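You operate a simulated robot arm through the tools that you are given. There is no shell and no other tool. Be economical: measure what you need, move in short steps, check, and stop when the job is done.

You run a simulated robot arm. Do the job below in one go: nothing can be reset, and whatever is moved stays where it is left.

## Task
Heat-press the red tile on HIGH for the LONG time and set it on the large wire rack.
Fine: press it once, the other tiles, coaster and block not at all; swing the head clear, turn the heat dial off, leave the switch on.

It is judged by the outcome, as a careful person would: the job done as asked, and still so three seconds after it is handed in. It fails if anything else is knocked over, pushed out of place, dropped, spilled or broken.

## Robot
A 7-joint arm with a two-finger parallel gripper, fixed in place. Base frame: the origin is at the foot of the arm, x ahead of it, y to its left, z up; the work surface is at about z = 0.84. Units: m, rad, N and s.
With the tool pointing down near the work surface it reaches from about 0.3 to 0.7 m from the base axis. Its first joint turns from -1.152 to 1.152 rad. Payload 1.57 kg.
The TCP is the grasp point between the finger pads, 0.03 m short of the fingertips. In the tool frame z runs along the fingers and y along their closing line. Largest opening 0.11 m; finger width 0.024, thickness 0.012; the body of the gripper, 0.048 by 0.112 m, starts 0.078 m behind the TCP.
Orientation is that of the tool frame in the base frame, as [roll, pitch, yaw] about the fixed x, y, z axes, in that order (R = Rz(yaw) Ry(pitch) Rx(roll)). With the fingers straight down and closing along the base's y, the tool's x points along the base's -x, its y along +y and its z along -z.

## Interface
- The arm moves only by the tool nudge_tool. Its argument "commands" is a list of rows, each a list of 3 entries, a list of its own where there are three numbers: the turn, a rotation vector about the tool's x, y, z in degrees, then the shift along the tool's x, y, z in m, then the gripper command, from -1 (shut) to 1 (fully open), values between in proportion. In form: [[[ax, ay, az], [x, y, z], hand], ...]. A call has 1 to 20 rows; each row shifts and turns the commanded pose from where the row before left it, along the tool's axes as they then stand. Rows are played at 5 a second. More than 0.05 m and 0.15 rad between two rows, or a gripper value outside its range, and nothing of the call is played. Where a pose cannot be reached the arm comes as near as it can. A force on the tool above 60 N (or 10 N above the force at the start of the call, whichever is more), or a blocked arm, ends the call early, and 0.2 s more pass. The fingers move at their own pace (about 0.108 m/s each) and stop on an object; they squeeze with about 35 N. The grip force told is the motor's: it shows also when the fingers shut on nothing. Time passes only in rows, and 0.2 s behind the last, so rows that do not move let the fingers close. It gives the time, the measured TCP pose, the force on the tool (base axes), the opening and the grip force at its end, in the units of the frame above (readings bear some noise), with the torque about the TCP (base axes, N m) and any sound that the robot's microphone picked up, and new pictures: "show" is both (left out), scene, wrist or none.
- Cameras (640 x 400 px; columns grow to the right, rows downward): "scene" is fixed at [0.1484, -0.3777, 1.4141]; the picture's right is [0.91, -0.42, 0.00], its down [-0.20, -0.42, -0.88] and it looks along [0.37, 0.80, -0.47] (base axes); focal length 284 px, centre (320, 200). "wrist" rides on the gripper at [0.07, 0.016, -0.141] in the tool frame; the picture's right is [-0.23, 0.97, 0.00], its down [-0.86, -0.20, -0.48] and it looks along [-0.47, -0.11, 0.88] (tool axes); focal length 222 px, centre (320, 200). There is no depth. A picture from a camera that has moved, and an enlarged one, comes with that camera's place and axes in the base frame and with its lens.
- zoom(camera, box): a new picture of the part [left, top, right, bottom] of that camera's present view, enlarged. It takes no simulated time.
- hand_in(): hands the job in; it is judged then, once.

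Go step by step. Nothing tells you positions but the pictures and the camera data: compare them with the known pose of the tool, close in by small moves and look again before you grip or let go. The budget is 120 turns and 200 pictures, counting those below and the enlarged ones. Unless the task says otherwise, let go and move clear before handing in, and close with one line.

The tools are called after ">>>" as name(argument=value, ...) on one line, values as JSON. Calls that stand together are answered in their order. nudge_tool: Moves the arm, as the interface text tells. Its arguments: {"type":"object","properties":{"commands":{"type":"array"},"show":{"type":"string","enum":["both","scene","wrist","none"]}},"required":["commands"]} The other tools are called the same way: zoom (camera, box) takes an enlarged picture of a part of a camera's view; hand_in () hands the job in.

At the start:

```text
t: 0.0
position: [0.3479, 0.1336, 1.3184]
orientation: [-3.139, 0.0, -3.142]
force: [-0.6, 0.6, 0.0]
ft_torque: [-0.02, 0.0, 0.01]
width: 0.1101
grip_force: 0.1
```

scene: 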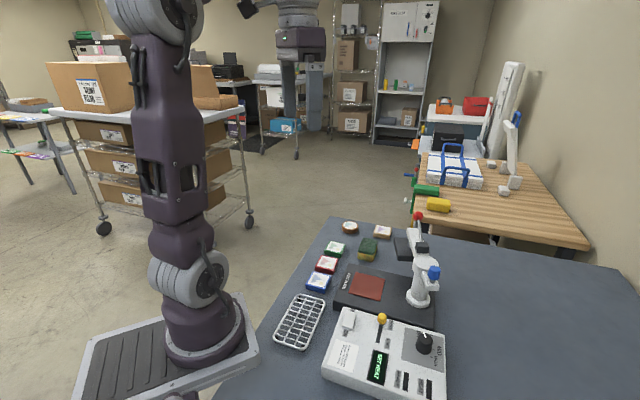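
wrist: 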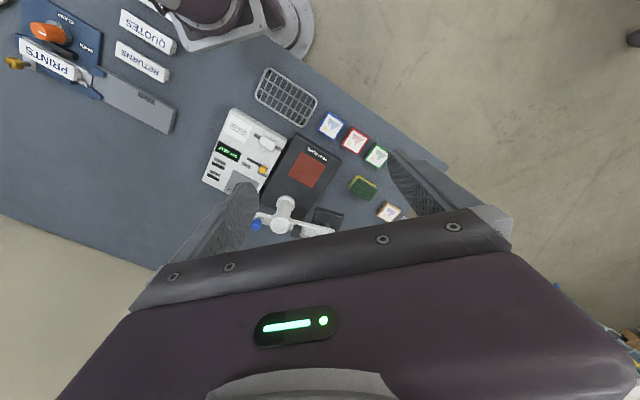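

I see a heat press with control box, small tiles in a row, a wire rack, and other things. I'll enlarge both views first.

>>> zoom(camera="scene", box=[260, 200, 460, 325])

>>> zoom(camera="scene", box=[310, 300, 470, 400])

>>> zoom(camera="wrist", box=[190, 60, 430, 240])

>>> zoom(camera="wrist", box=[0, 0, 200, 140])

```text
3.20 times, centred on (360, 262) of scene
camera zoom: at [0.1484, -0.3777, 1.4141], right [0.91, -0.42, 0.0], down [-0.2, -0.42, -0.88], along [0.37, 0.8, -0.47], focal length 910 px, centre (192, 0)
```

zoom: 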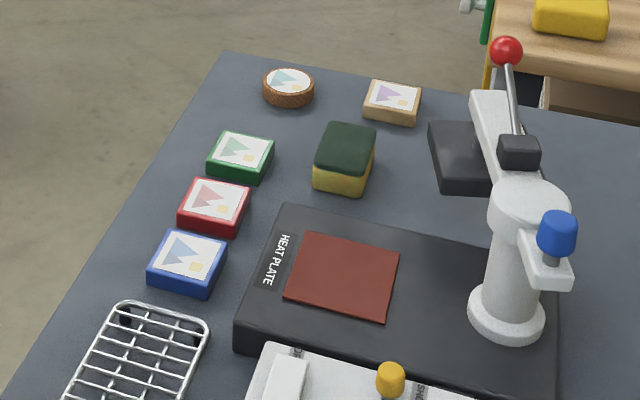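

```text
4.00 times, centred on (390, 350) of scene
camera zoom: at [0.1484, -0.3777, 1.4141], right [0.91, -0.42, 0.0], down [-0.2, -0.42, -0.88], along [0.37, 0.8, -0.47], focal length 1138 px, centre (40, -400)
```

zoom: 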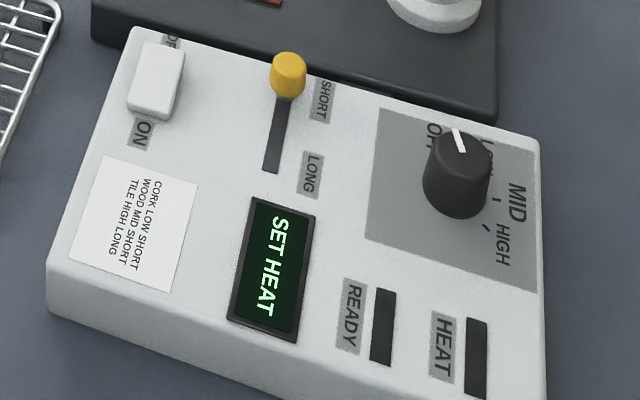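

```text
2.22 times, centred on (310, 150) of wrist
camera zoom: at [0.2775, 0.1513, 1.4593], right [0.23, 0.97, 0.0], down [0.86, -0.2, 0.48], along [0.47, -0.11, -0.88], focal length 494 px, centre (342, 311)
```

zoom: 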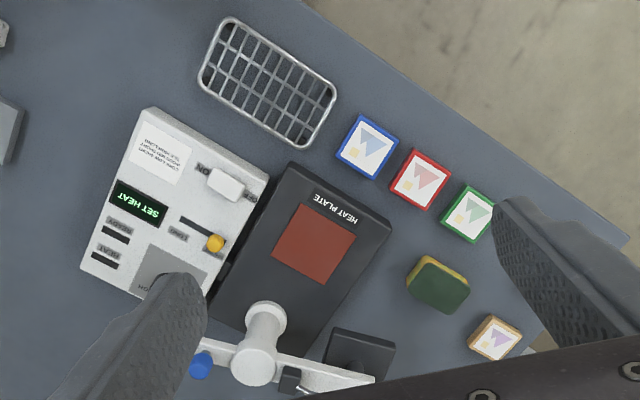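

```text
2.86 times, centred on (100, 70) of wrist
camera zoom: at [0.2775, 0.1513, 1.4593], right [0.23, 0.97, 0.0], down [0.86, -0.2, 0.48], along [0.47, -0.11, -0.88], focal length 635 px, centre (949, 571)
```

zoom: 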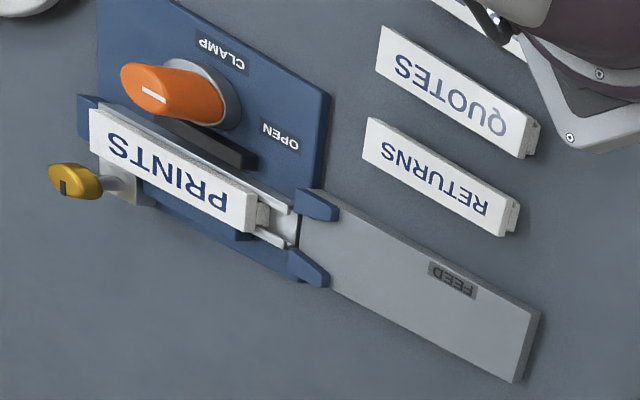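

The press sits around (0.5, 0.05), the control box near (0.45, -0.1), and the red tile near (0.44, 0.21), all turned about 45°. I'll move over the control box for a closer look.

>>> nudge_tool(commands=[[[0, 0, 0], [-0.004, -0.03, 0.03], 1], [[0, 0, 0], [-0.004, -0.03, 0.03], 1], [[0, 0, 0], [-0.004, -0.03, 0.03], 1], [[0, 0, 0], [-0.004, -0.03, 0.03], 1], [[0, 0, 0], [-0.004, -0.03, 0.03], 1], [[0, 0, 0], [-0.004, -0.03, 0.03], 1], [[0, 0, 0], [-0.004, -0.03, 0.02], 1], [[0, 0, 0], [0, 0, 0], 1]])

```text
t: 1.8
position: [0.3758, -0.077, 1.1176]
orientation: [-3.14, 0.002, 3.141]
force: [-0.2, 0.1, 0.5]
ft_torque: [0.0, 0.01, -0.01]
width: 0.1101
grip_force: 0.0
camera wrist: at [0.3058, -0.0598, 1.2589], right [0.23, 0.97, 0.0], down [0.86, -0.2, 0.48], along [0.47, -0.11, -0.88], focal length 222 px, centre (320, 200)
```

scene: 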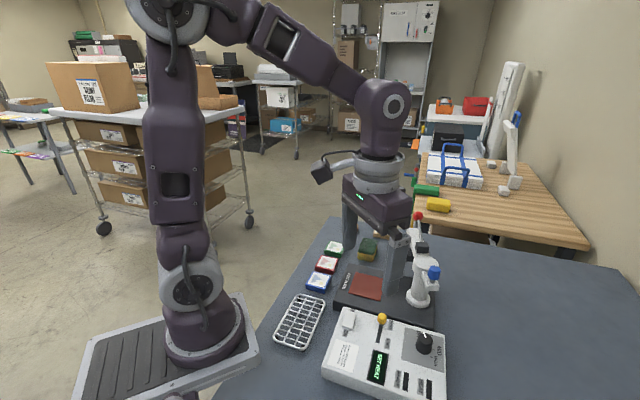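
wrist: 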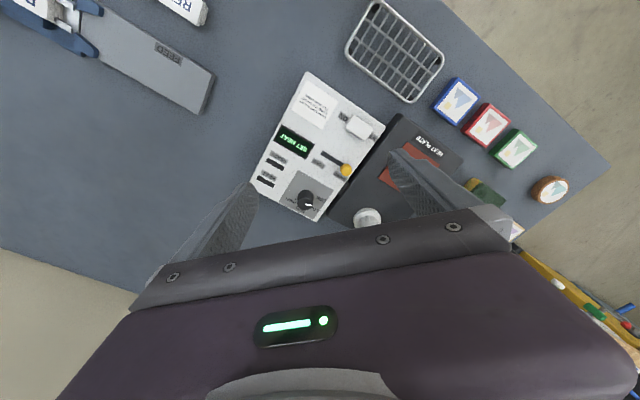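

>>> zoom(camera="wrist", box=[230, 60, 400, 230])

>>> zoom(camera="scene", box=[380, 200, 460, 320])

```text
2.35 times, centred on (315, 145) of wrist
camera zoom: at [0.3058, -0.0598, 1.2589], right [0.23, 0.97, 0.0], down [0.86, -0.2, 0.48], along [0.47, -0.11, -0.88], focal length 523 px, centre (332, 329)
```

zoom: 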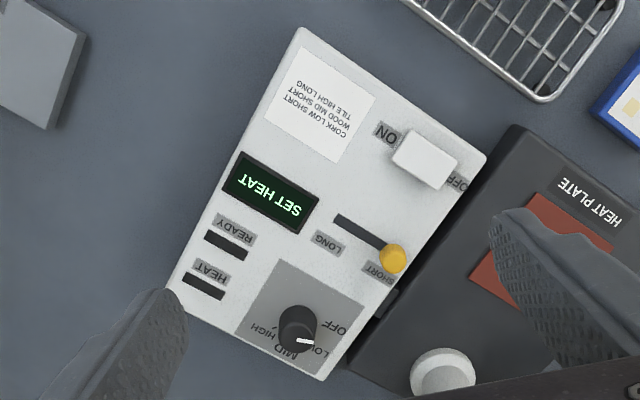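

```text
3.33 times, centred on (420, 260) of scene
camera zoom: at [0.1484, -0.3777, 1.4141], right [0.91, -0.42, 0.0], down [-0.2, -0.42, -0.88], along [0.37, 0.8, -0.47], focal length 948 px, centre (-13, 0)
```

zoom: 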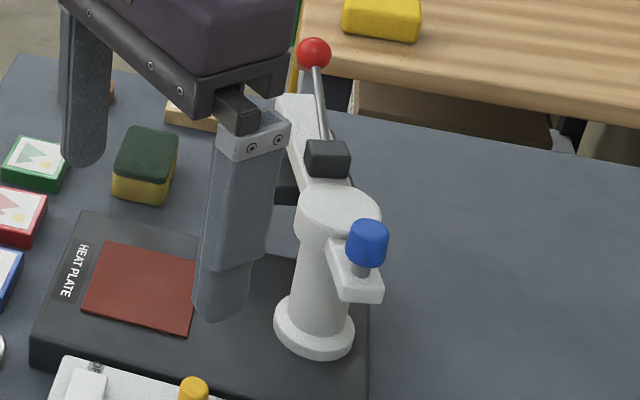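

The dial is at OFF near (0.488, -0.131), the slider knob at SHORT near (0.446, -0.049), and the power is on. I'll turn the tool 45° to match the station and hover over the slider knob with a small opening.

>>> nudge_tool(commands=[[[0, 0, -7.5], [0, 0, 0], -0.2], [[0, 0, -7.5], [0, 0, 0], -0.2], [[0, 0, -7.5], [0, 0, 0], -0.2], [[0, 0, -7.5], [0, 0, 0], -0.2], [[0, 0, -7.5], [0, 0, 0], -0.2], [[0, 0, -7.5], [0, 0, 0], -0.2], [[0, 0, 0], [-0.023, -0.01, 0.03], -0.2], [[0, 0, 0], [-0.023, -0.01, 0.03], -0.2], [[0, 0, 0], [-0.023, -0.01, 0.03], -0.2], [[0, 0, 0], [0, 0, 0.02], -0.2], [[0, 0, 0], [0, 0, 0], -0.2]])

```text
t: 4.2
position: [0.4455, -0.0481, 1.0079]
orientation: [-3.141, 0.0, -2.356]
force: [1.0, 0.1, 0.0]
ft_torque: [0.02, -0.01, -0.02]
width: 0.044
grip_force: 0.0
camera wrist: at [0.3845, -0.0856, 1.149], right [-0.53, 0.85, 0.0], down [0.75, 0.46, 0.48], along [0.41, 0.25, -0.88], focal length 222 px, centre (320, 200)
```

scene: 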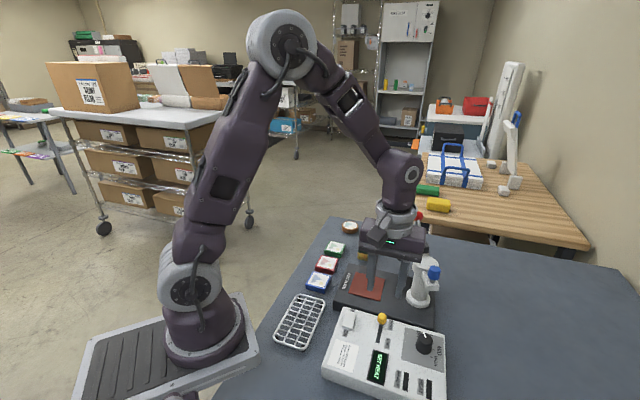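
wrist: 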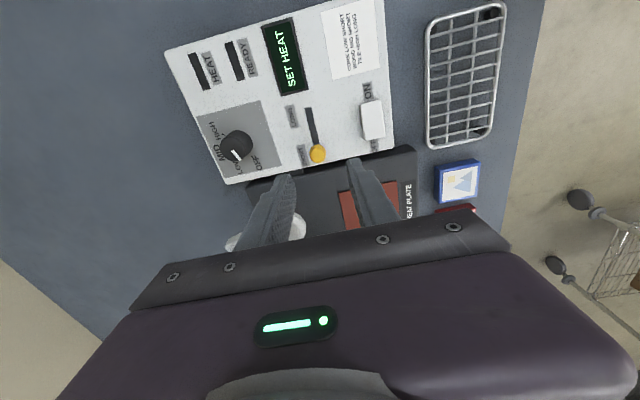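

The knob sits just about under the tool, so I'll descend most of the way and check.

>>> nudge_tool(commands=[[[0, 0, 0], [0, -0.004, 0.03], -0.2], [[0, 0, 0], [0, 0, 0.03], -0.2], [[0, 0, 0], [0, 0, 0.01], -0.2]])

>>> zoom(camera="scene", box=[320, 230, 460, 340])

>>> zoom(camera="wrist", box=[220, 60, 420, 220])

```text
t: 5.0
position: [0.4485, -0.0514, 0.9397]
orientation: [-3.141, 0.0, -2.354]
force: [-0.7, 0.7, -0.5]
ft_torque: [0.03, 0.0, -0.03]
width: 0.0442
grip_force: 0.0
camera wrist: at [0.3871, -0.088, 1.0791], right [-0.53, 0.85, 0.0], down [0.75, 0.46, 0.48], along [0.41, 0.25, -0.88], focal length 222 px, centre (320, 200)
```

scene: 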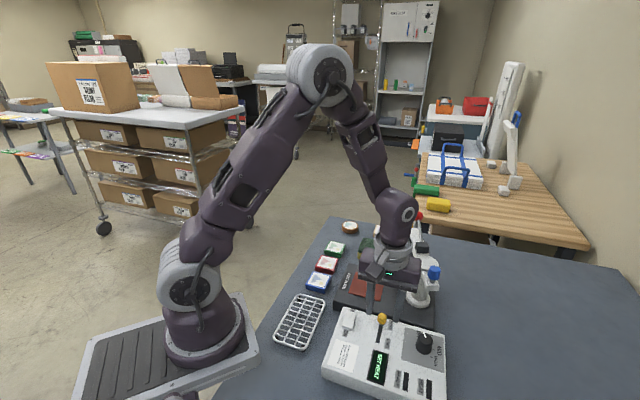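
wrist: 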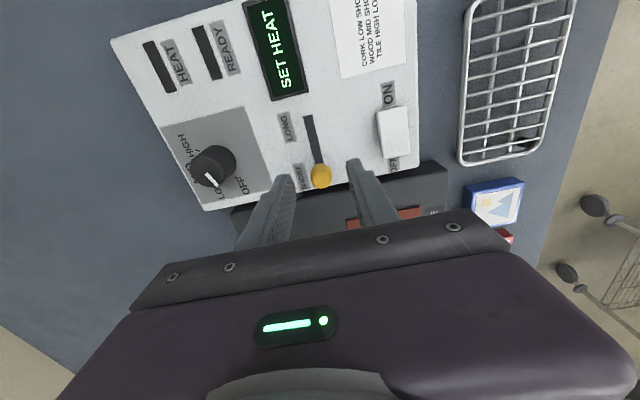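

```text
3.64 times, centred on (390, 285) of scene
camera zoom: at [0.1484, -0.3777, 1.4141], right [0.91, -0.42, 0.0], down [-0.2, -0.42, -0.88], along [0.37, 0.8, -0.47], focal length 1034 px, centre (66, -109)
```

zoom: 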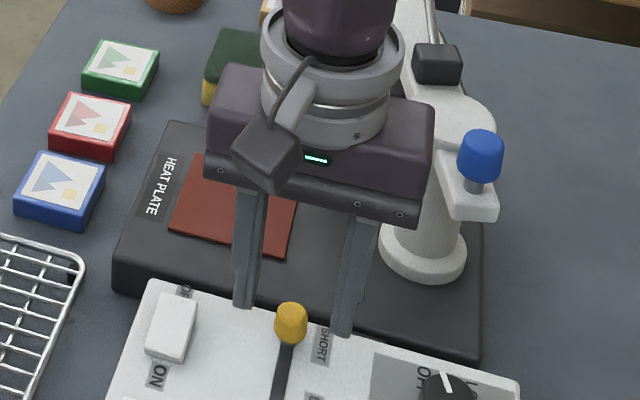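

```text
2.50 times, centred on (320, 140) of wrist
camera zoom: at [0.3871, -0.088, 1.0791], right [-0.53, 0.85, 0.0], down [0.75, 0.46, 0.48], along [0.41, 0.25, -0.88], focal length 555 px, centre (320, 350)
```

zoom: 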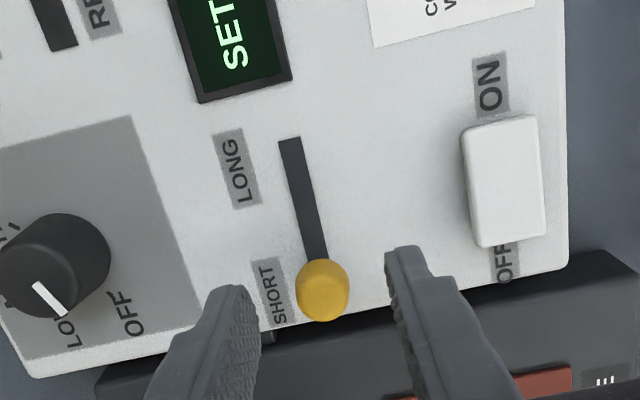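

The knob is centred between the fingers. I'll lower 15 mm, close, and check.

>>> nudge_tool(commands=[[[0, 0, 0], [0, 0, 0.015], -0.2], [[0, 0, 0], [0, 0, 0], -0.6], [[0, 0, 0], [0, 0, 0], -1], [[0, 0, 0], [0, 0, 0], -1]], show="wrist")

>>> zoom(camera="scene", box=[320, 230, 460, 340])

```text
t: 6.0
position: [0.4478, -0.051, 0.9228]
orientation: [3.141, 0.0, -2.356]
force: [-0.8, 0.1, -7.2]
ft_torque: [0.11, -0.12, -0.01]
width: 0.0192
grip_force: 33.2
camera wrist: at [0.3874, -0.0881, 1.0643], right [-0.53, 0.85, 0.0], down [0.75, 0.46, 0.48], along [0.41, 0.25, -0.88], focal length 222 px, centre (320, 200)
```

wrist: 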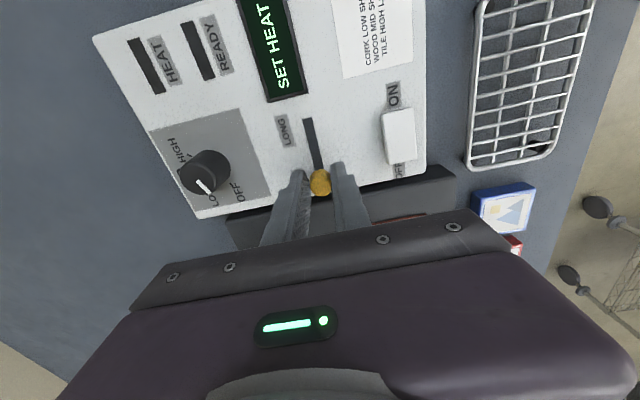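

```text
3.64 times, centred on (390, 285) of scene
camera zoom: at [0.1485, -0.3777, 1.4141], right [0.91, -0.42, 0.0], down [-0.2, -0.42, -0.88], along [0.37, 0.8, -0.47], focal length 1034 px, centre (66, -109)
```

zoom: 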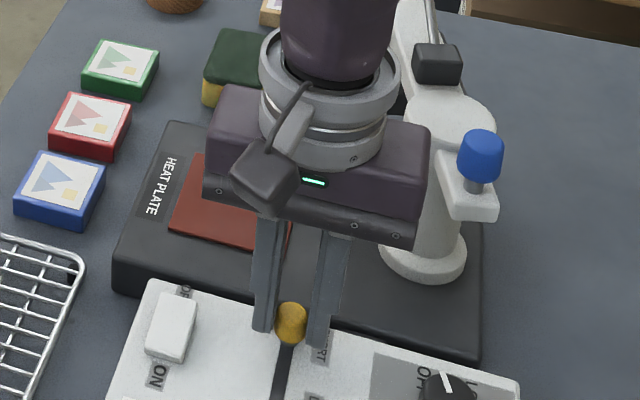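

The knob is gripped (width 19 mm). I'll slide it toward LONG.

>>> nudge_tool(commands=[[[0, 0, 0], [0.009, 0, 0], -1], [[0, 0, 0], [0.009, 0, 0], -1], [[0, 0, 0], [0.009, 0, 0], -1], [[0, 0, 0], [0.008, 0, 0], -1]], show="wrist")

>>> zoom(camera="scene", box=[310, 290, 470, 400])

```text
t: 7.0
position: [0.4235, -0.0759, 0.9237]
orientation: [3.141, 0.001, -2.357]
force: [0.5, -0.6, -9.6]
ft_torque: [0.07, -0.16, -0.04]
width: 0.0191
grip_force: 32.9
camera wrist: at [0.3624, -0.113, 1.0643], right [-0.53, 0.85, 0.0], down [0.75, 0.46, 0.48], along [0.41, 0.25, -0.88], focal length 222 px, centre (320, 200)
```

wrist: 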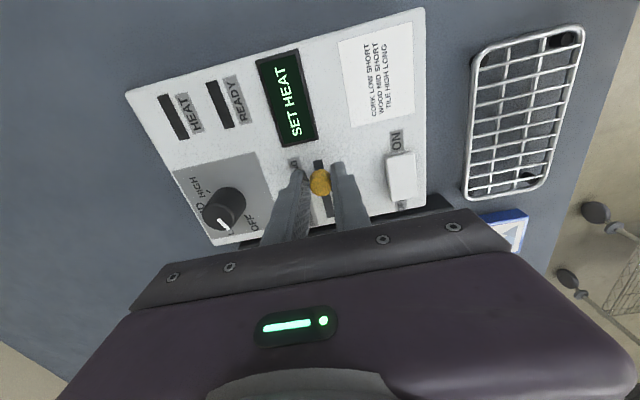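

```text
3.64 times, centred on (390, 345) of scene
camera zoom: at [0.1486, -0.3777, 1.4141], right [0.91, -0.42, 0.0], down [-0.2, -0.42, -0.88], along [0.37, 0.8, -0.47], focal length 1034 px, centre (66, -327)
```

zoom: 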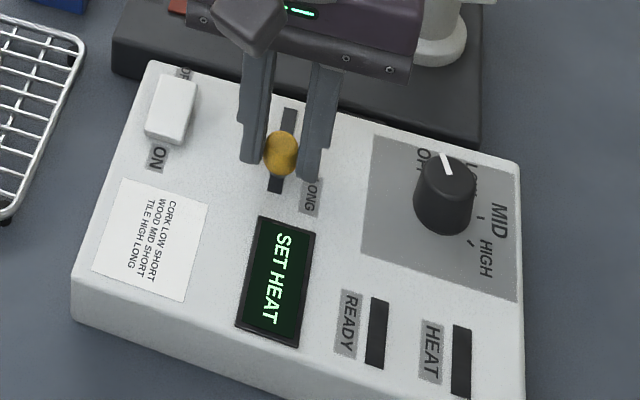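

It moves freely with a bit of slot left; I'll push on to the end in small steps.

>>> nudge_tool(commands=[[[0, 0, 0], [0.004, 0, 0], -1], [[0, 0, 0], [0.004, 0, 0], -1], [[0, 0, 0], [0.004, 0, 0], -1], [[0, 0, 0], [0, 0, 0], -1]], show="none")

>>> zoom(camera="scene", box=[310, 290, 470, 400])

```text
t: 8.0
position: [0.4153, -0.0834, 0.9236]
orientation: [-3.138, 0.004, -2.352]
force: [12.4, 30.6, 17.2]
ft_torque: [1.1, -0.52, 0.07]
width: 0.0193
grip_force: 33.4
```

```text
3.64 times, centred on (390, 345) of scene
camera zoom: at [0.1485, -0.3768, 1.4143], right [0.91, -0.42, 0.0], down [-0.2, -0.43, -0.88], along [0.37, 0.8, -0.47], focal length 1034 px, centre (66, -327)
```

zoom: 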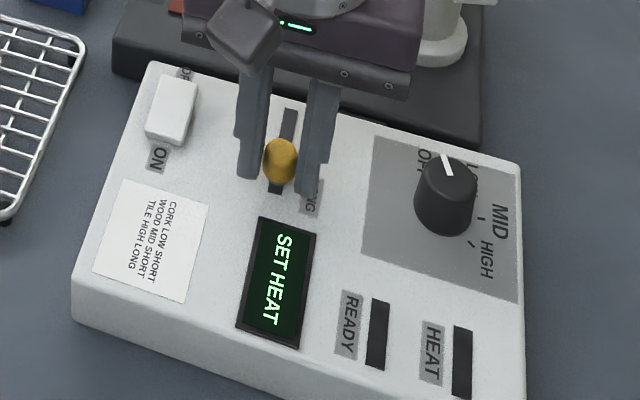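

The slider has hit its LONG stop. I'll release, rise, and move over the dial with the tool pre-turned counter-clockwise.

>>> nudge_tool(commands=[[[0, 0, 0], [-0.004, 0, 0], -1], [[0, 0, 0], [0, 0, 0], -0.3], [[0, 0, 0], [0, 0, 0], -0.3], [[0, 0, 0], [0, 0, -0.03], -0.3], [[0, 0, 0], [0, 0, -0.03], -0.3], [[0, 0, 0], [-0.007, -0.029, 0], 0.15], [[0, 0, 0], [-0.007, -0.029, 0], 0.15], [[0, 0, 0], [-0.006, -0.028, 0], 0.15], [[0, 0, -7.5], [0, 0, 0], 0.15], [[0, 0, -7.5], [0, 0, 0], 0.15], [[0, 0, -7.5], [0, 0, 0], 0.15], [[0, 0, -7.5], [0, 0, 0], 0.15], [[0, 0, 0], [0, 0, 0], 0.15]])

>>> zoom(camera="scene", box=[310, 290, 470, 400])

>>> zoom(camera="wrist", box=[220, 60, 420, 220])

```text
t: 10.8
position: [0.492, -0.1283, 0.9834]
orientation: [-3.141, 0.0, -1.83]
force: [-0.4, 0.7, 0.4]
ft_torque: [0.01, 0.01, 0.01]
width: 0.0631
grip_force: 0.1
camera wrist: at [0.4595, -0.1903, 1.1244], right [-0.88, 0.47, 0.0], down [0.41, 0.78, 0.48], along [0.22, 0.42, -0.88], focal length 222 px, centre (320, 200)
```

scene: 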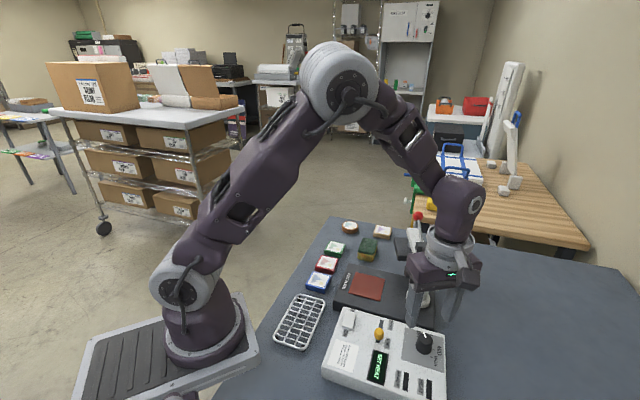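
wrist: 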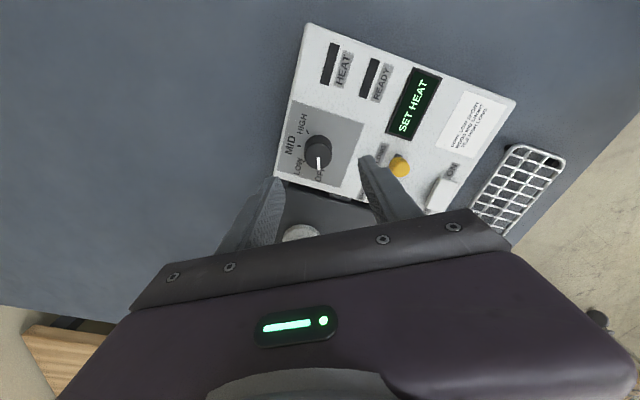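

```text
3.64 times, centred on (390, 345) of scene
camera zoom: at [0.1484, -0.3777, 1.4141], right [0.91, -0.42, 0.0], down [-0.2, -0.42, -0.88], along [0.37, 0.8, -0.47], focal length 1034 px, centre (66, -327)
```

zoom: 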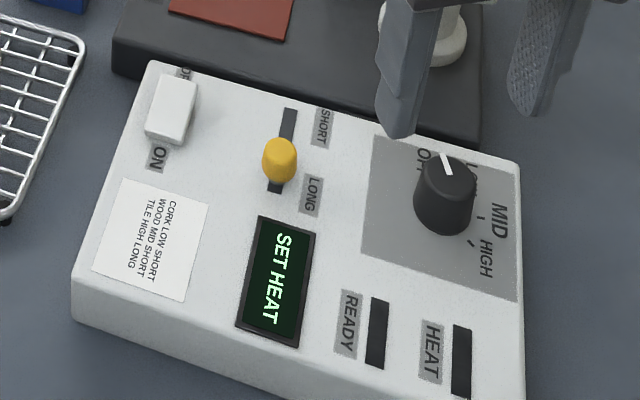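

```text
2.50 times, centred on (320, 140) of wrist
camera zoom: at [0.4595, -0.1903, 1.1244], right [-0.88, 0.47, 0.0], down [0.41, 0.78, 0.48], along [0.22, 0.42, -0.88], focal length 555 px, centre (320, 350)
```

zoom: 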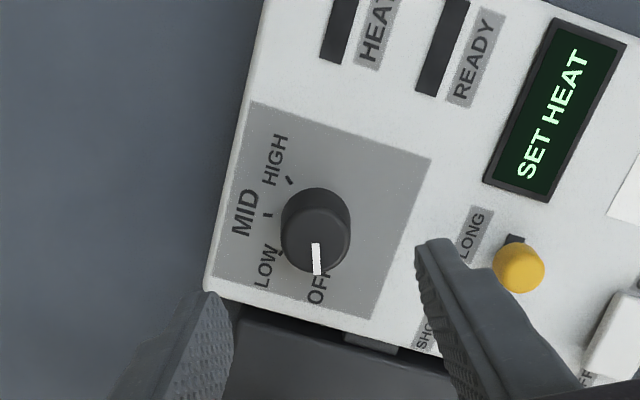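

The dial is at (0.4905, -0.134). I'll shift 6 mm, descend around it, and grip.

>>> nudge_tool(commands=[[[0, 0, 0], [0.006, 0, 0.02], 0.15], [[0, 0, 0], [0, 0, 0.02], 0.15], [[0, 0, 0], [0, 0, 0.018], 0.15], [[0, 0, 0], [0, 0, 0], 0.15]], show="none")

>>> zoom(camera="wrist", box=[220, 60, 420, 220])

>>> zoom(camera="scene", box=[350, 260, 490, 370])

```text
t: 11.8
position: [0.4922, -0.1329, 0.9249]
orientation: [3.141, 0.0, -1.833]
force: [0.9, -0.2, -0.5]
ft_torque: [-0.02, 0.0, -0.02]
width: 0.0634
grip_force: 0.1
```

```text
2.50 times, centred on (320, 140) of wrist
camera zoom: at [0.458, -0.1956, 1.0664], right [-0.88, 0.47, 0.0], down [0.41, 0.77, 0.48], along [0.23, 0.42, -0.88], focal length 555 px, centre (320, 350)
```

zoom: 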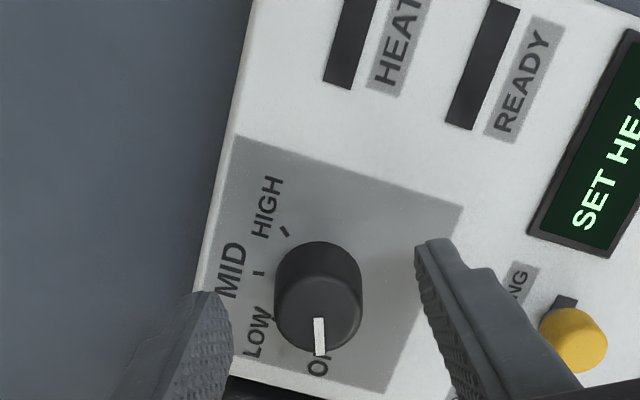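

```text
3.64 times, centred on (420, 315) of scene
camera zoom: at [0.1484, -0.3777, 1.4141], right [0.91, -0.42, 0.0], down [-0.2, -0.42, -0.88], along [0.37, 0.8, -0.47], focal length 1034 px, centre (-44, -218)
```

zoom: 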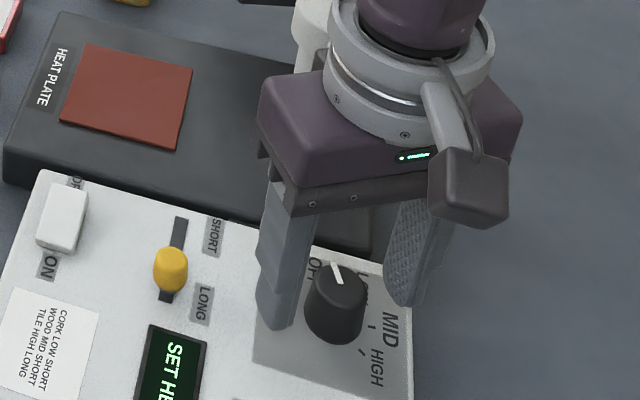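

The dial is centred between the fingers. I'll close and turn the first 45° clockwise.

>>> nudge_tool(commands=[[[0, 0, 0], [0.002, 0, 0], -0.2], [[0, 0, 0], [0, 0, 0], -0.7], [[0, 0, 0], [0, 0, 0], -1], [[0, 0, 7.5], [0, 0, 0], -1], [[0, 0, 7.5], [0, 0, 0], -1], [[0, 0, 7.5], [0, 0, 0], -1], [[0, 0, 7.5], [0, 0, 0], -1], [[0, 0, 7.5], [0, 0, 0], -1], [[0, 0, 7.5], [0, 0, 0], -1], [[0, 0, 0], [0, 0, 0], -1]], show="none")

>>> zoom(camera="wrist", box=[220, 60, 420, 220])

>>> zoom(camera="scene", box=[330, 290, 470, 400])

```text
t: 14.0
position: [0.49, -0.1338, 0.9263]
orientation: [3.14, -0.002, -2.618]
force: [-9.5, 24.8, 24.9]
ft_torque: [0.81, 0.45, 0.05]
width: 0.0288
grip_force: 38.3
```

```text
2.50 times, centred on (320, 140) of wrist
camera zoom: at [0.4217, -0.1541, 1.0667], right [-0.29, 0.96, 0.0], down [0.84, 0.25, 0.48], along [0.46, 0.14, -0.88], focal length 555 px, centre (320, 350)
```

zoom: 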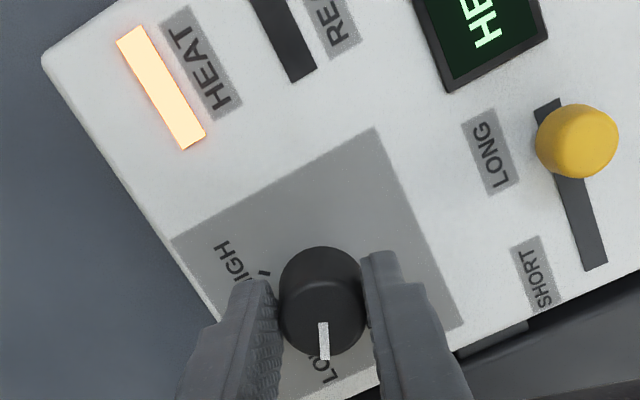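

```text
3.64 times, centred on (400, 345) of scene
camera zoom: at [0.1478, -0.3769, 1.4144], right [0.91, -0.42, 0.0], down [-0.2, -0.43, -0.88], along [0.37, 0.8, -0.47], focal length 1034 px, centre (29, -327)
```

zoom: 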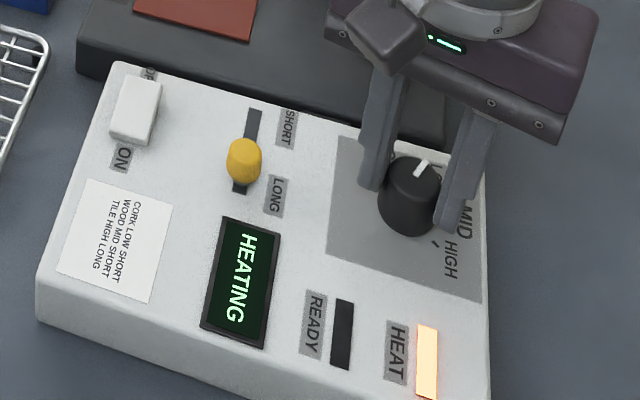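

The dial turned to LOW and it says HEATING. I'll turn another 90° to HIGH.

>>> nudge_tool(commands=[[[0, 0, 7.5], [0, 0, 0], -1], [[0, 0, 7.5], [0, 0, 0], -1], [[0, 0, 7.5], [0, 0, 0], -1], [[0, 0, 7.5], [0, 0, 0], -1], [[0, 0, 7.5], [0, 0, 0], -1], [[0, 0, 7.5], [0, 0, 0], -1], [[0, 0, 7.5], [0, 0, 0], -1], [[0, 0, 7.5], [0, 0, 0], -1], [[0, 0, 7.5], [0, 0, 0], -1], [[0, 0, 7.5], [0, 0, 0], -1], [[0, 0, 7.5], [0, 0, 0], -1], [[0, 0, 7.5], [0, 0, 0], -1], [[0, 0, 0], [0, 0, 0], -1]], show="none")

>>> zoom(camera="wrist", box=[220, 60, 420, 220])

>>> zoom(camera="scene", box=[330, 290, 470, 400])

```text
t: 16.8
position: [0.4927, -0.1328, 0.9255]
orientation: [3.136, -0.001, 2.095]
force: [26.4, 34.1, -1.7]
ft_torque: [0.79, -0.8, -0.03]
width: 0.0287
grip_force: 38.6
```

```text
2.50 times, centred on (320, 140) of wrist
camera zoom: at [0.4717, -0.064, 1.0664], right [0.96, 0.29, 0.01], down [0.25, -0.84, 0.48], along [0.14, -0.46, -0.88], focal length 555 px, centre (320, 350)
```

zoom: 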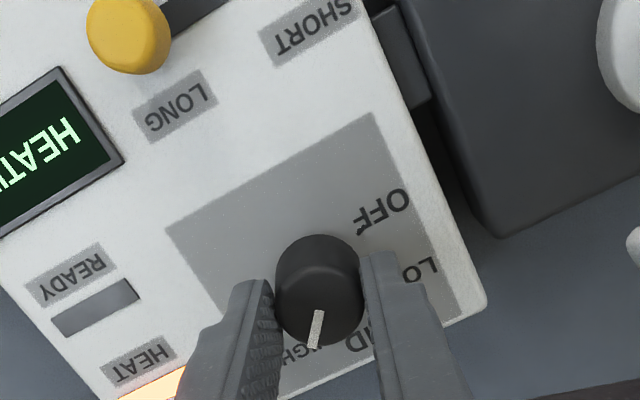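

```text
3.64 times, centred on (400, 345) of scene
camera zoom: at [0.1491, -0.3768, 1.4143], right [0.91, -0.42, 0.0], down [-0.2, -0.43, -0.88], along [0.37, 0.8, -0.47], focal length 1034 px, centre (29, -327)
```

zoom: 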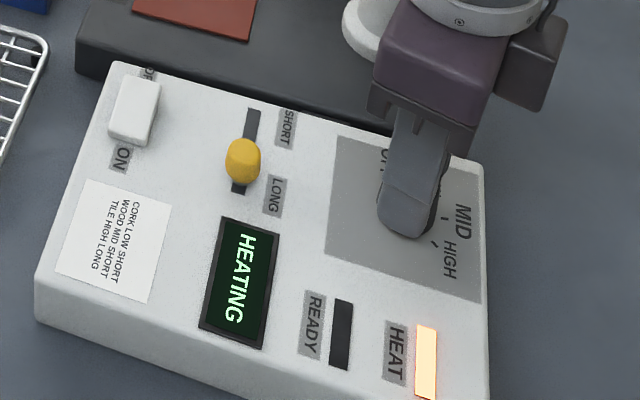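

The pointer appears to be at HIGH. I'll open, rise, and look.

>>> nudge_tool(commands=[[[0, 0, 0], [0, 0, 0], -0.4], [[0, 0, 0], [0, 0, 0], 0.1], [[0, 0, 0], [0, 0, -0.03], 0.1], [[0, 0, 0], [0, 0, -0.04], 0.1], [[0, 0, 0], [0, 0, -0.04], 0.1]], show="none")

>>> zoom(camera="wrist", box=[220, 60, 420, 220])

>>> zoom(camera="scene", box=[330, 290, 470, 400])

```text
t: 18.0
position: [0.4903, -0.1353, 1.0356]
orientation: [3.141, -0.001, 2.094]
force: [-0.9, -0.5, 0.0]
ft_torque: [-0.01, -0.03, 0.0]
width: 0.0606
grip_force: 0.0
```

```text
2.50 times, centred on (320, 140) of wrist
camera zoom: at [0.4699, -0.0664, 1.1767], right [0.96, 0.29, 0.0], down [0.26, -0.84, 0.48], along [0.14, -0.46, -0.88], focal length 555 px, centre (320, 350)
```

zoom: 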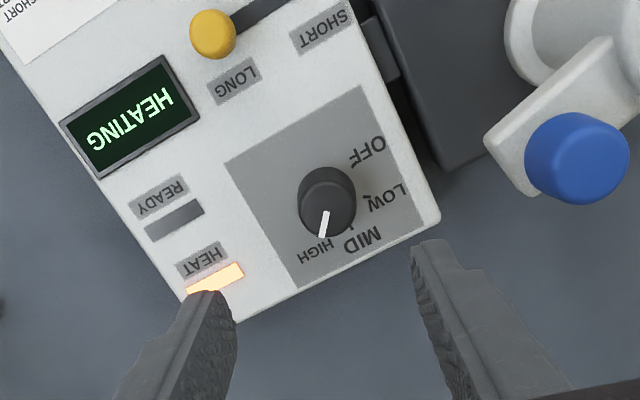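

```text
3.64 times, centred on (400, 345) of scene
camera zoom: at [0.1484, -0.3777, 1.4141], right [0.91, -0.42, 0.0], down [-0.2, -0.42, -0.88], along [0.37, 0.8, -0.47], focal length 1034 px, centre (29, -327)
```

zoom: 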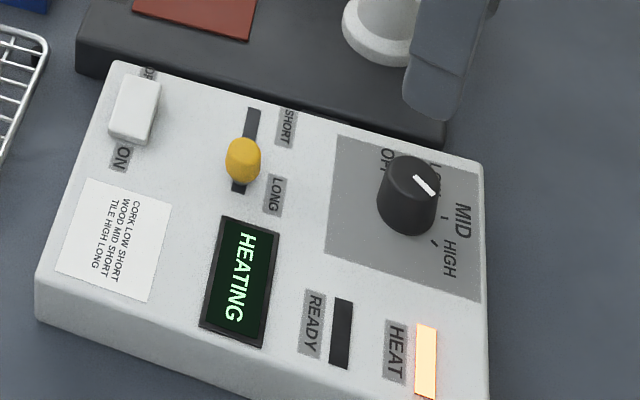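

The dial is on HIGH and heating. While it heats, I'll turn back to 45° and go over the red tile.

>>> nudge_tool(commands=[[[0, 0, -7.5], [0, 0, -0.03], 0.1], [[0, 0, -7.5], [0, 0, -0.03], 0.1], [[0, 0, -7.5], [0, 0, -0.02], 0.4], [[0, 0, -7.5], [0, 0, 0], 0.4], [[0, 0, -7.5], [0, 0, 0], 0.4], [[0, 0, -7.5], [0, 0, 0], 0.4], [[0, 0, -7.5], [0, 0, 0], 0.4], [[0, 0, -7.5], [0, 0, 0], 0.4], [[0, 0, -7.5], [0, 0, 0], 0.4], [[0, 0, -7.5], [0, 0, 0], 0.4], [[0, 0, -7.5], [0, 0, 0], 0.4], [[0, 0, -7.5], [0, 0, 0], 0.4], [[0, 0, -7.5], [0, 0, 0], 0.4], [[0, 0, -7.5], [0, 0, 0], 0.4]], show="none")

>>> nudge_tool(commands=[[[0, 0, 0], [-0.0253, 0.034, 0], 0.4], [[0, 0, 0], [-0.0253, 0.034, 0], 0.4], [[0, 0, 0], [-0.0253, 0.034, 0], 0.4], [[0, 0, 0], [-0.0253, 0.034, 0], 0.4], [[0, 0, 0], [-0.0253, 0.034, 0], 0.4], [[0, 0, 0], [-0.0253, 0.034, 0], 0.4], [[0, 0, 0], [-0.0253, 0.034, 0], 0.4], [[0, 0, 0], [-0.0253, 0.034, 0.02], 0.4], [[0, 0, 0], [0, 0, 0.03], 0.4], [[0, 0, 0], [0, 0, 0.03], 0.4]])

```text
t: 21.0
position: [0.4915, -0.1366, 1.1156]
orientation: [-3.141, -0.001, -2.353]
force: [0.4, 0.0, 0.1]
ft_torque: [0.0, -0.01, 0.03]
width: 0.0772
grip_force: 0.1
```

```text
t: 23.2
position: [0.4406, 0.201, 1.0351]
orientation: [3.141, -0.001, -2.355]
force: [0.2, 0.3, 0.0]
ft_torque: [0.05, 0.0, -0.03]
width: 0.0772
grip_force: 0.0
camera wrist: at [0.3798, 0.1629, 1.1761], right [-0.53, 0.85, 0.0], down [0.75, 0.46, 0.48], along [0.41, 0.25, -0.88], focal length 222 px, centre (320, 200)
```

scene: 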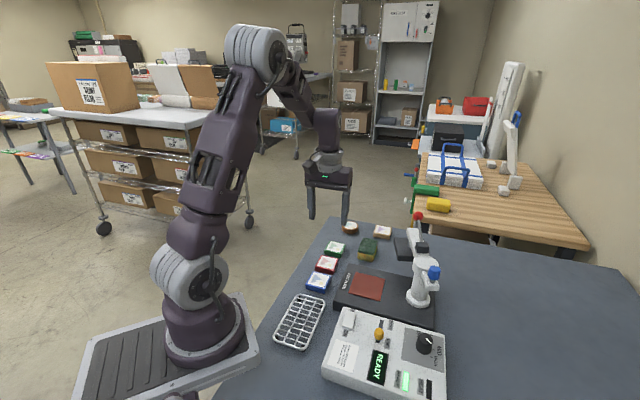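
wrist: 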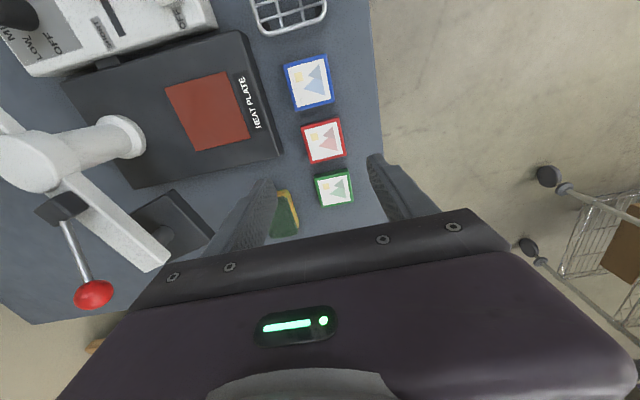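

READY shows already. The red tile is near (0.444, 0.207); I'll lower and recheck alignment.

>>> nudge_tool(commands=[[[0, 0, 0], [-0.006, 0.002, 0.03], 0.4], [[0, 0, 0], [0, 0, 0.04], 0.4], [[0, 0, 0], [0, 0, 0.035], 0.4], [[0, 0, 0], [0, 0, 0], 0.4]])

>>> zoom(camera="scene", box=[280, 200, 400, 320])

>>> zoom(camera="wrist", box=[220, 60, 420, 220])

```text
t: 24.2
position: [0.4441, 0.2063, 0.9299]
orientation: [-3.141, -0.001, -2.355]
force: [-0.2, 0.2, -0.5]
ft_torque: [-0.01, 0.0, 0.0]
width: 0.0774
grip_force: 0.0
camera wrist: at [0.3827, 0.1686, 1.0705], right [-0.53, 0.85, 0.0], down [0.75, 0.46, 0.48], along [0.41, 0.25, -0.88], focal length 222 px, centre (320, 200)
```

scene: 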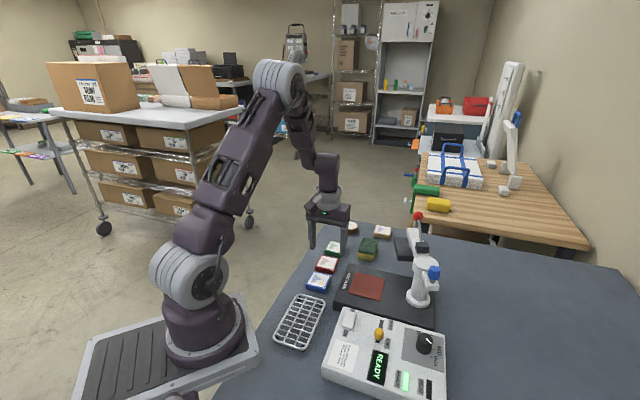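
wrist: 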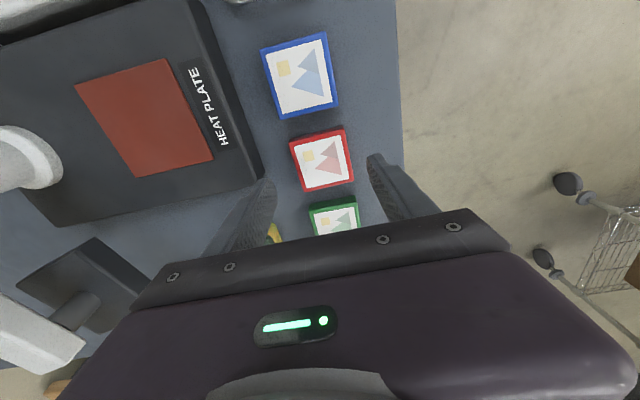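

```text
3.33 times, centred on (340, 260) of scene
camera zoom: at [0.1484, -0.3777, 1.4141], right [0.91, -0.42, 0.0], down [-0.2, -0.42, -0.88], along [0.37, 0.8, -0.47], focal length 948 px, centre (253, 0)
```

zoom: 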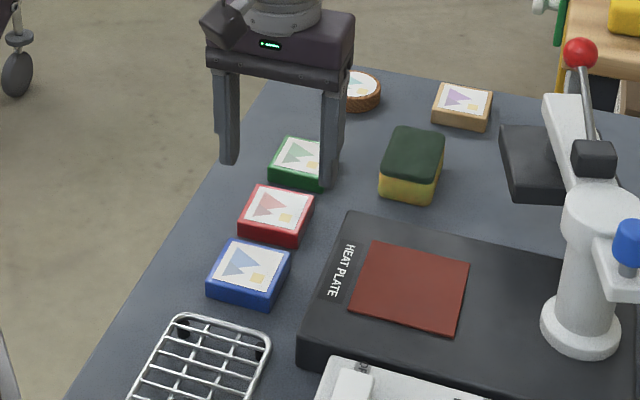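

```text
2.50 times, centred on (320, 140) of wrist
camera zoom: at [0.3827, 0.1686, 1.0705], right [-0.53, 0.85, 0.0], down [0.75, 0.46, 0.48], along [0.41, 0.25, -0.88], focal length 555 px, centre (320, 350)
```

zoom: 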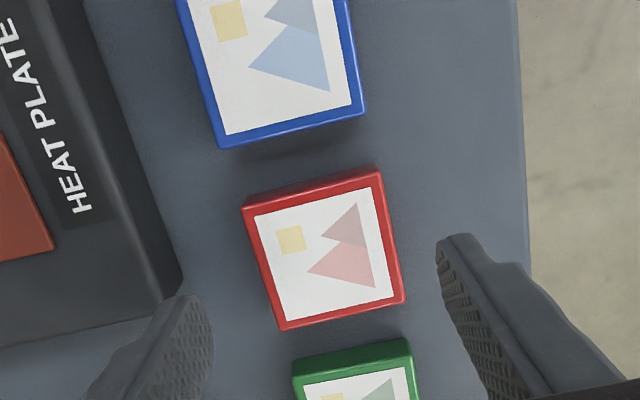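

The tile top is at z≈0.855, centre (0.445, 0.209). I'll narrow the opening, descend, and grip.

>>> nudge_tool(commands=[[[0, 0, 0], [-0.003, 0.0015, 0], 0.2], [[0, 0, 0], [0, 0, 0.03], 0.2], [[0, 0, 0], [0, 0, 0.026], 0.2], [[0, 0, 0], [0, 0, 0], 0.2]], show="none")

>>> zoom(camera="scene", box=[280, 200, 400, 320])

>>> zoom(camera="wrist", box=[220, 60, 420, 220])

```text
t: 25.2
position: [0.4441, 0.2085, 0.8729]
orientation: [-3.141, -0.001, -2.356]
force: [-0.7, -0.4, -0.2]
ft_torque: [0.01, -0.01, 0.0]
width: 0.066
grip_force: 0.1
```

```text
3.33 times, centred on (340, 260) of scene
camera zoom: at [0.1484, -0.3777, 1.4141], right [0.91, -0.42, 0.0], down [-0.2, -0.42, -0.88], along [0.37, 0.8, -0.47], focal length 948 px, centre (253, 0)
```

zoom: 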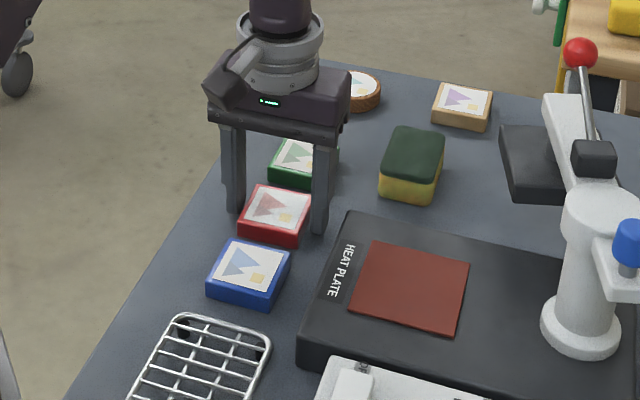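

```text
2.50 times, centred on (320, 140) of wrist
camera zoom: at [0.3841, 0.1715, 1.015], right [-0.53, 0.85, 0.0], down [0.75, 0.46, 0.48], along [0.41, 0.25, -0.88], focal length 555 px, centre (320, 350)
```

zoom: 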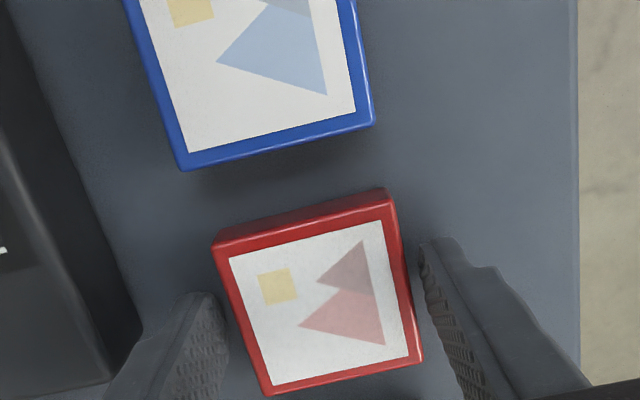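

The fingers straddle the red tile cleanly. Closing and lifting slightly.

>>> nudge_tool(commands=[[[0, 0, 0], [0, 0, 0], -0.2], [[0, 0, 0], [0, 0, 0], -1], [[0, 0, 0], [0, 0, 0], -1], [[0, 0, 0], [0, 0, -0.02], -1], [[0, 0, 0], [0, 0, -0.03], -1], [[0, 0, 0], [0, 0, -0.03], -1], [[0, 0, 0], [0, 0, -0.03], -1]])

>>> zoom(camera="scene", box=[280, 200, 460, 320])

```text
t: 26.8
position: [0.4439, 0.2082, 0.9861]
orientation: [3.141, 0.002, -2.354]
force: [-0.2, -0.9, -1.5]
ft_torque: [0.03, 0.01, -0.02]
width: 0.0554
grip_force: 35.4
camera wrist: at [0.384, 0.1716, 1.126], right [-0.53, 0.85, 0.0], down [0.75, 0.46, 0.48], along [0.41, 0.25, -0.88], focal length 222 px, centre (320, 200)
```

scene: 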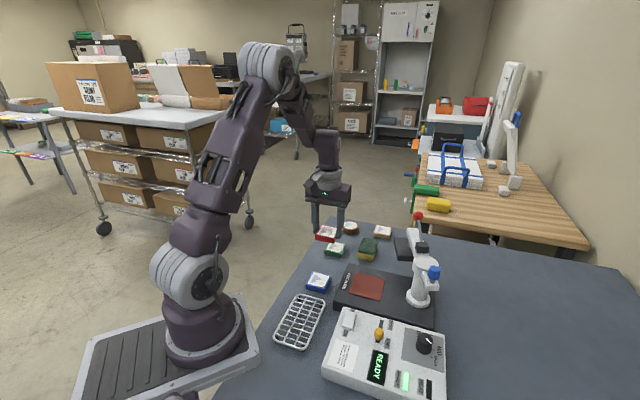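
wrist: 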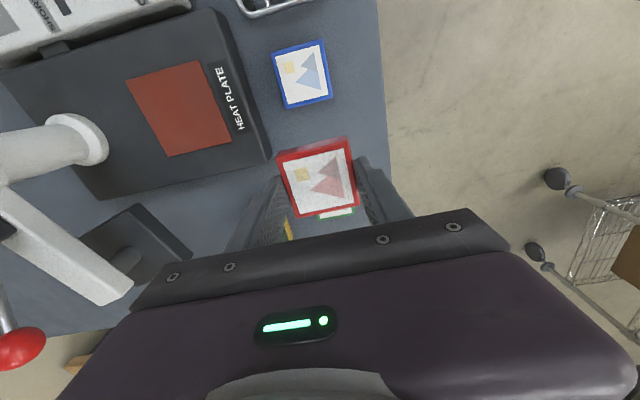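

```text
3.33 times, centred on (370, 260) of scene
camera zoom: at [0.1484, -0.3777, 1.4141], right [0.91, -0.42, 0.0], down [-0.2, -0.42, -0.88], along [0.37, 0.8, -0.47], focal length 948 px, centre (153, 0)
```

zoom: 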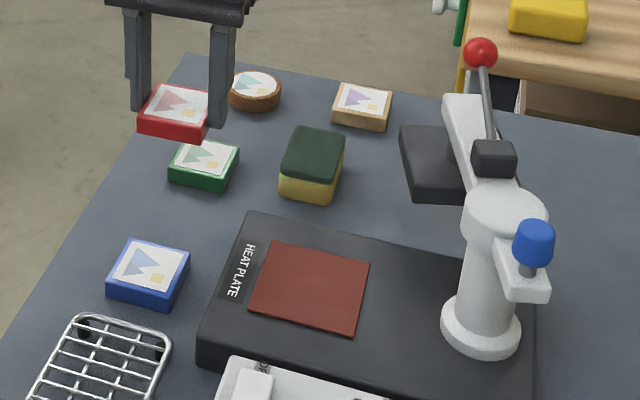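

The red tile is held. The pad centre triangulates to (0.484, 0.062), z≈0.876. I'll carry the tile over it.

>>> nudge_tool(commands=[[[0, 0, 0], [0.015, -0.0263, 0], -1], [[0, 0, 0], [0.015, -0.0263, 0], -1], [[0, 0, 0], [0.015, -0.0263, 0], -1], [[0, 0, 0], [0.015, -0.0263, 0], -1], [[0, 0, 0], [0.015, -0.0263, 0], -1], [[0, 0, 0], [0, 0, 0.04], -1], [[0, 0, 0], [0, 0, 0], -1]])

>>> zoom(camera="scene", box=[320, 210, 460, 320])

>>> zoom(camera="wrist", box=[220, 60, 420, 220])

```text
t: 28.4
position: [0.4846, 0.0613, 0.9449]
orientation: [-3.14, 0.0, -2.355]
force: [0.3, 0.1, -0.7]
ft_torque: [-0.02, 0.01, 0.0]
width: 0.0554
grip_force: 35.3
camera wrist: at [0.424, 0.0246, 1.085], right [-0.53, 0.85, 0.0], down [0.75, 0.46, 0.48], along [0.41, 0.25, -0.88], focal length 222 px, centre (320, 200)
```

scene: 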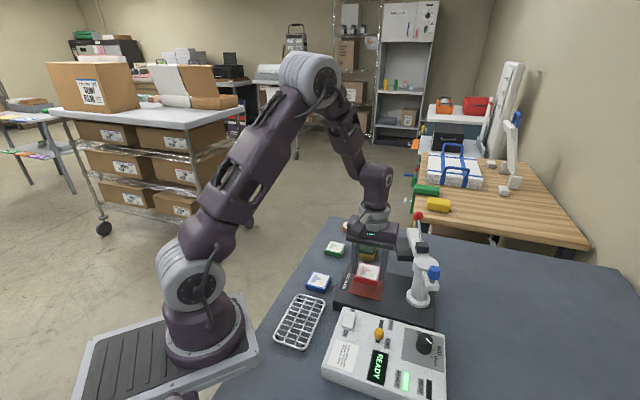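
wrist: 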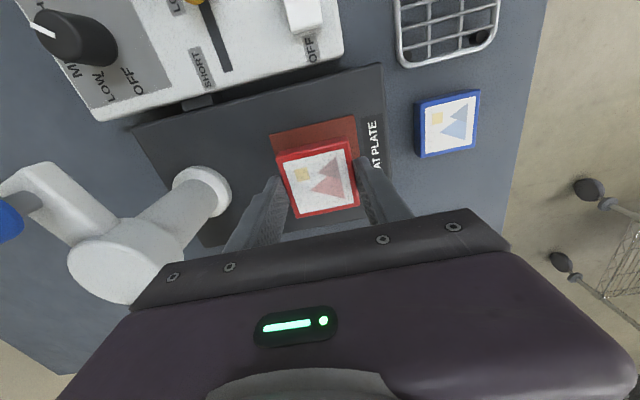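

```text
3.64 times, centred on (390, 265) of scene
camera zoom: at [0.1484, -0.3777, 1.4141], right [0.91, -0.42, 0.0], down [-0.2, -0.42, -0.88], along [0.37, 0.8, -0.47], focal length 1034 px, centre (66, -36)
```

zoom: 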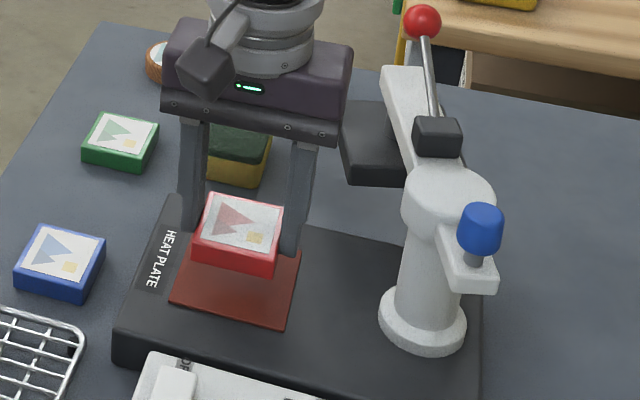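

```text
2.50 times, centred on (320, 140) of wrist
camera zoom: at [0.424, 0.0246, 1.085], right [-0.53, 0.85, 0.0], down [0.75, 0.46, 0.48], along [0.41, 0.25, -0.88], focal length 555 px, centre (320, 350)
```

zoom: 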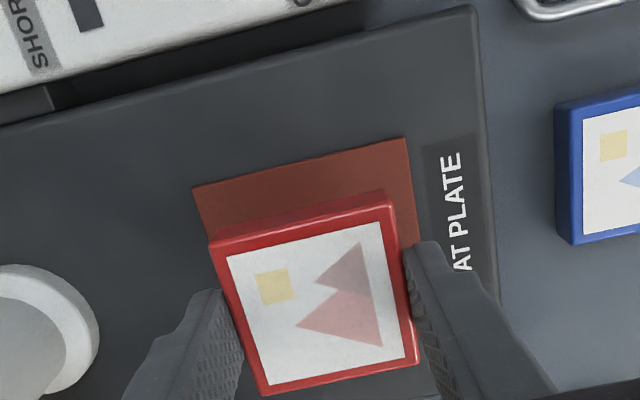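

The tile is over the pad; I'll lower it until it just touches.

>>> nudge_tool(commands=[[[0, 0, 0], [-0.0025, 0, 0.02], -1], [[0, 0, 0], [0, 0, 0.012], -1], [[0, 0, 0], [0, 0, 0.003], -1], [[0, 0, 0], [0, 0, 0], -1]], show="none")

>>> zoom(camera="scene", box=[320, 210, 460, 320])

```text
t: 29.4
position: [0.4868, 0.0647, 0.911]
orientation: [-3.139, 0.002, -2.355]
force: [-4.4, -0.1, 36.8]
ft_torque: [0.0, 0.14, 0.1]
width: 0.0552
grip_force: 34.9
```

```text
3.64 times, centred on (390, 265) of scene
camera zoom: at [0.1477, -0.3777, 1.4141], right [0.91, -0.42, 0.0], down [-0.2, -0.42, -0.88], along [0.37, 0.8, -0.47], focal length 1034 px, centre (66, -36)
```

zoom: 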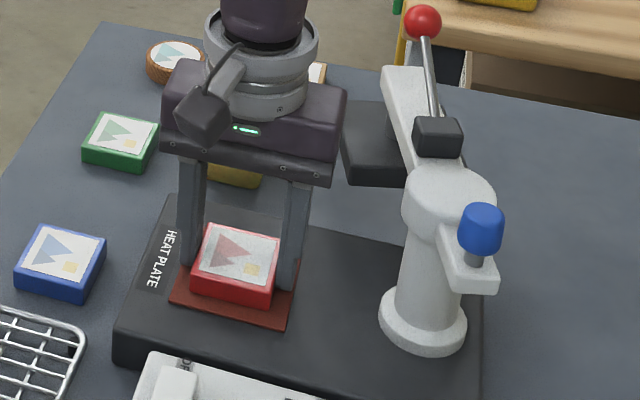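

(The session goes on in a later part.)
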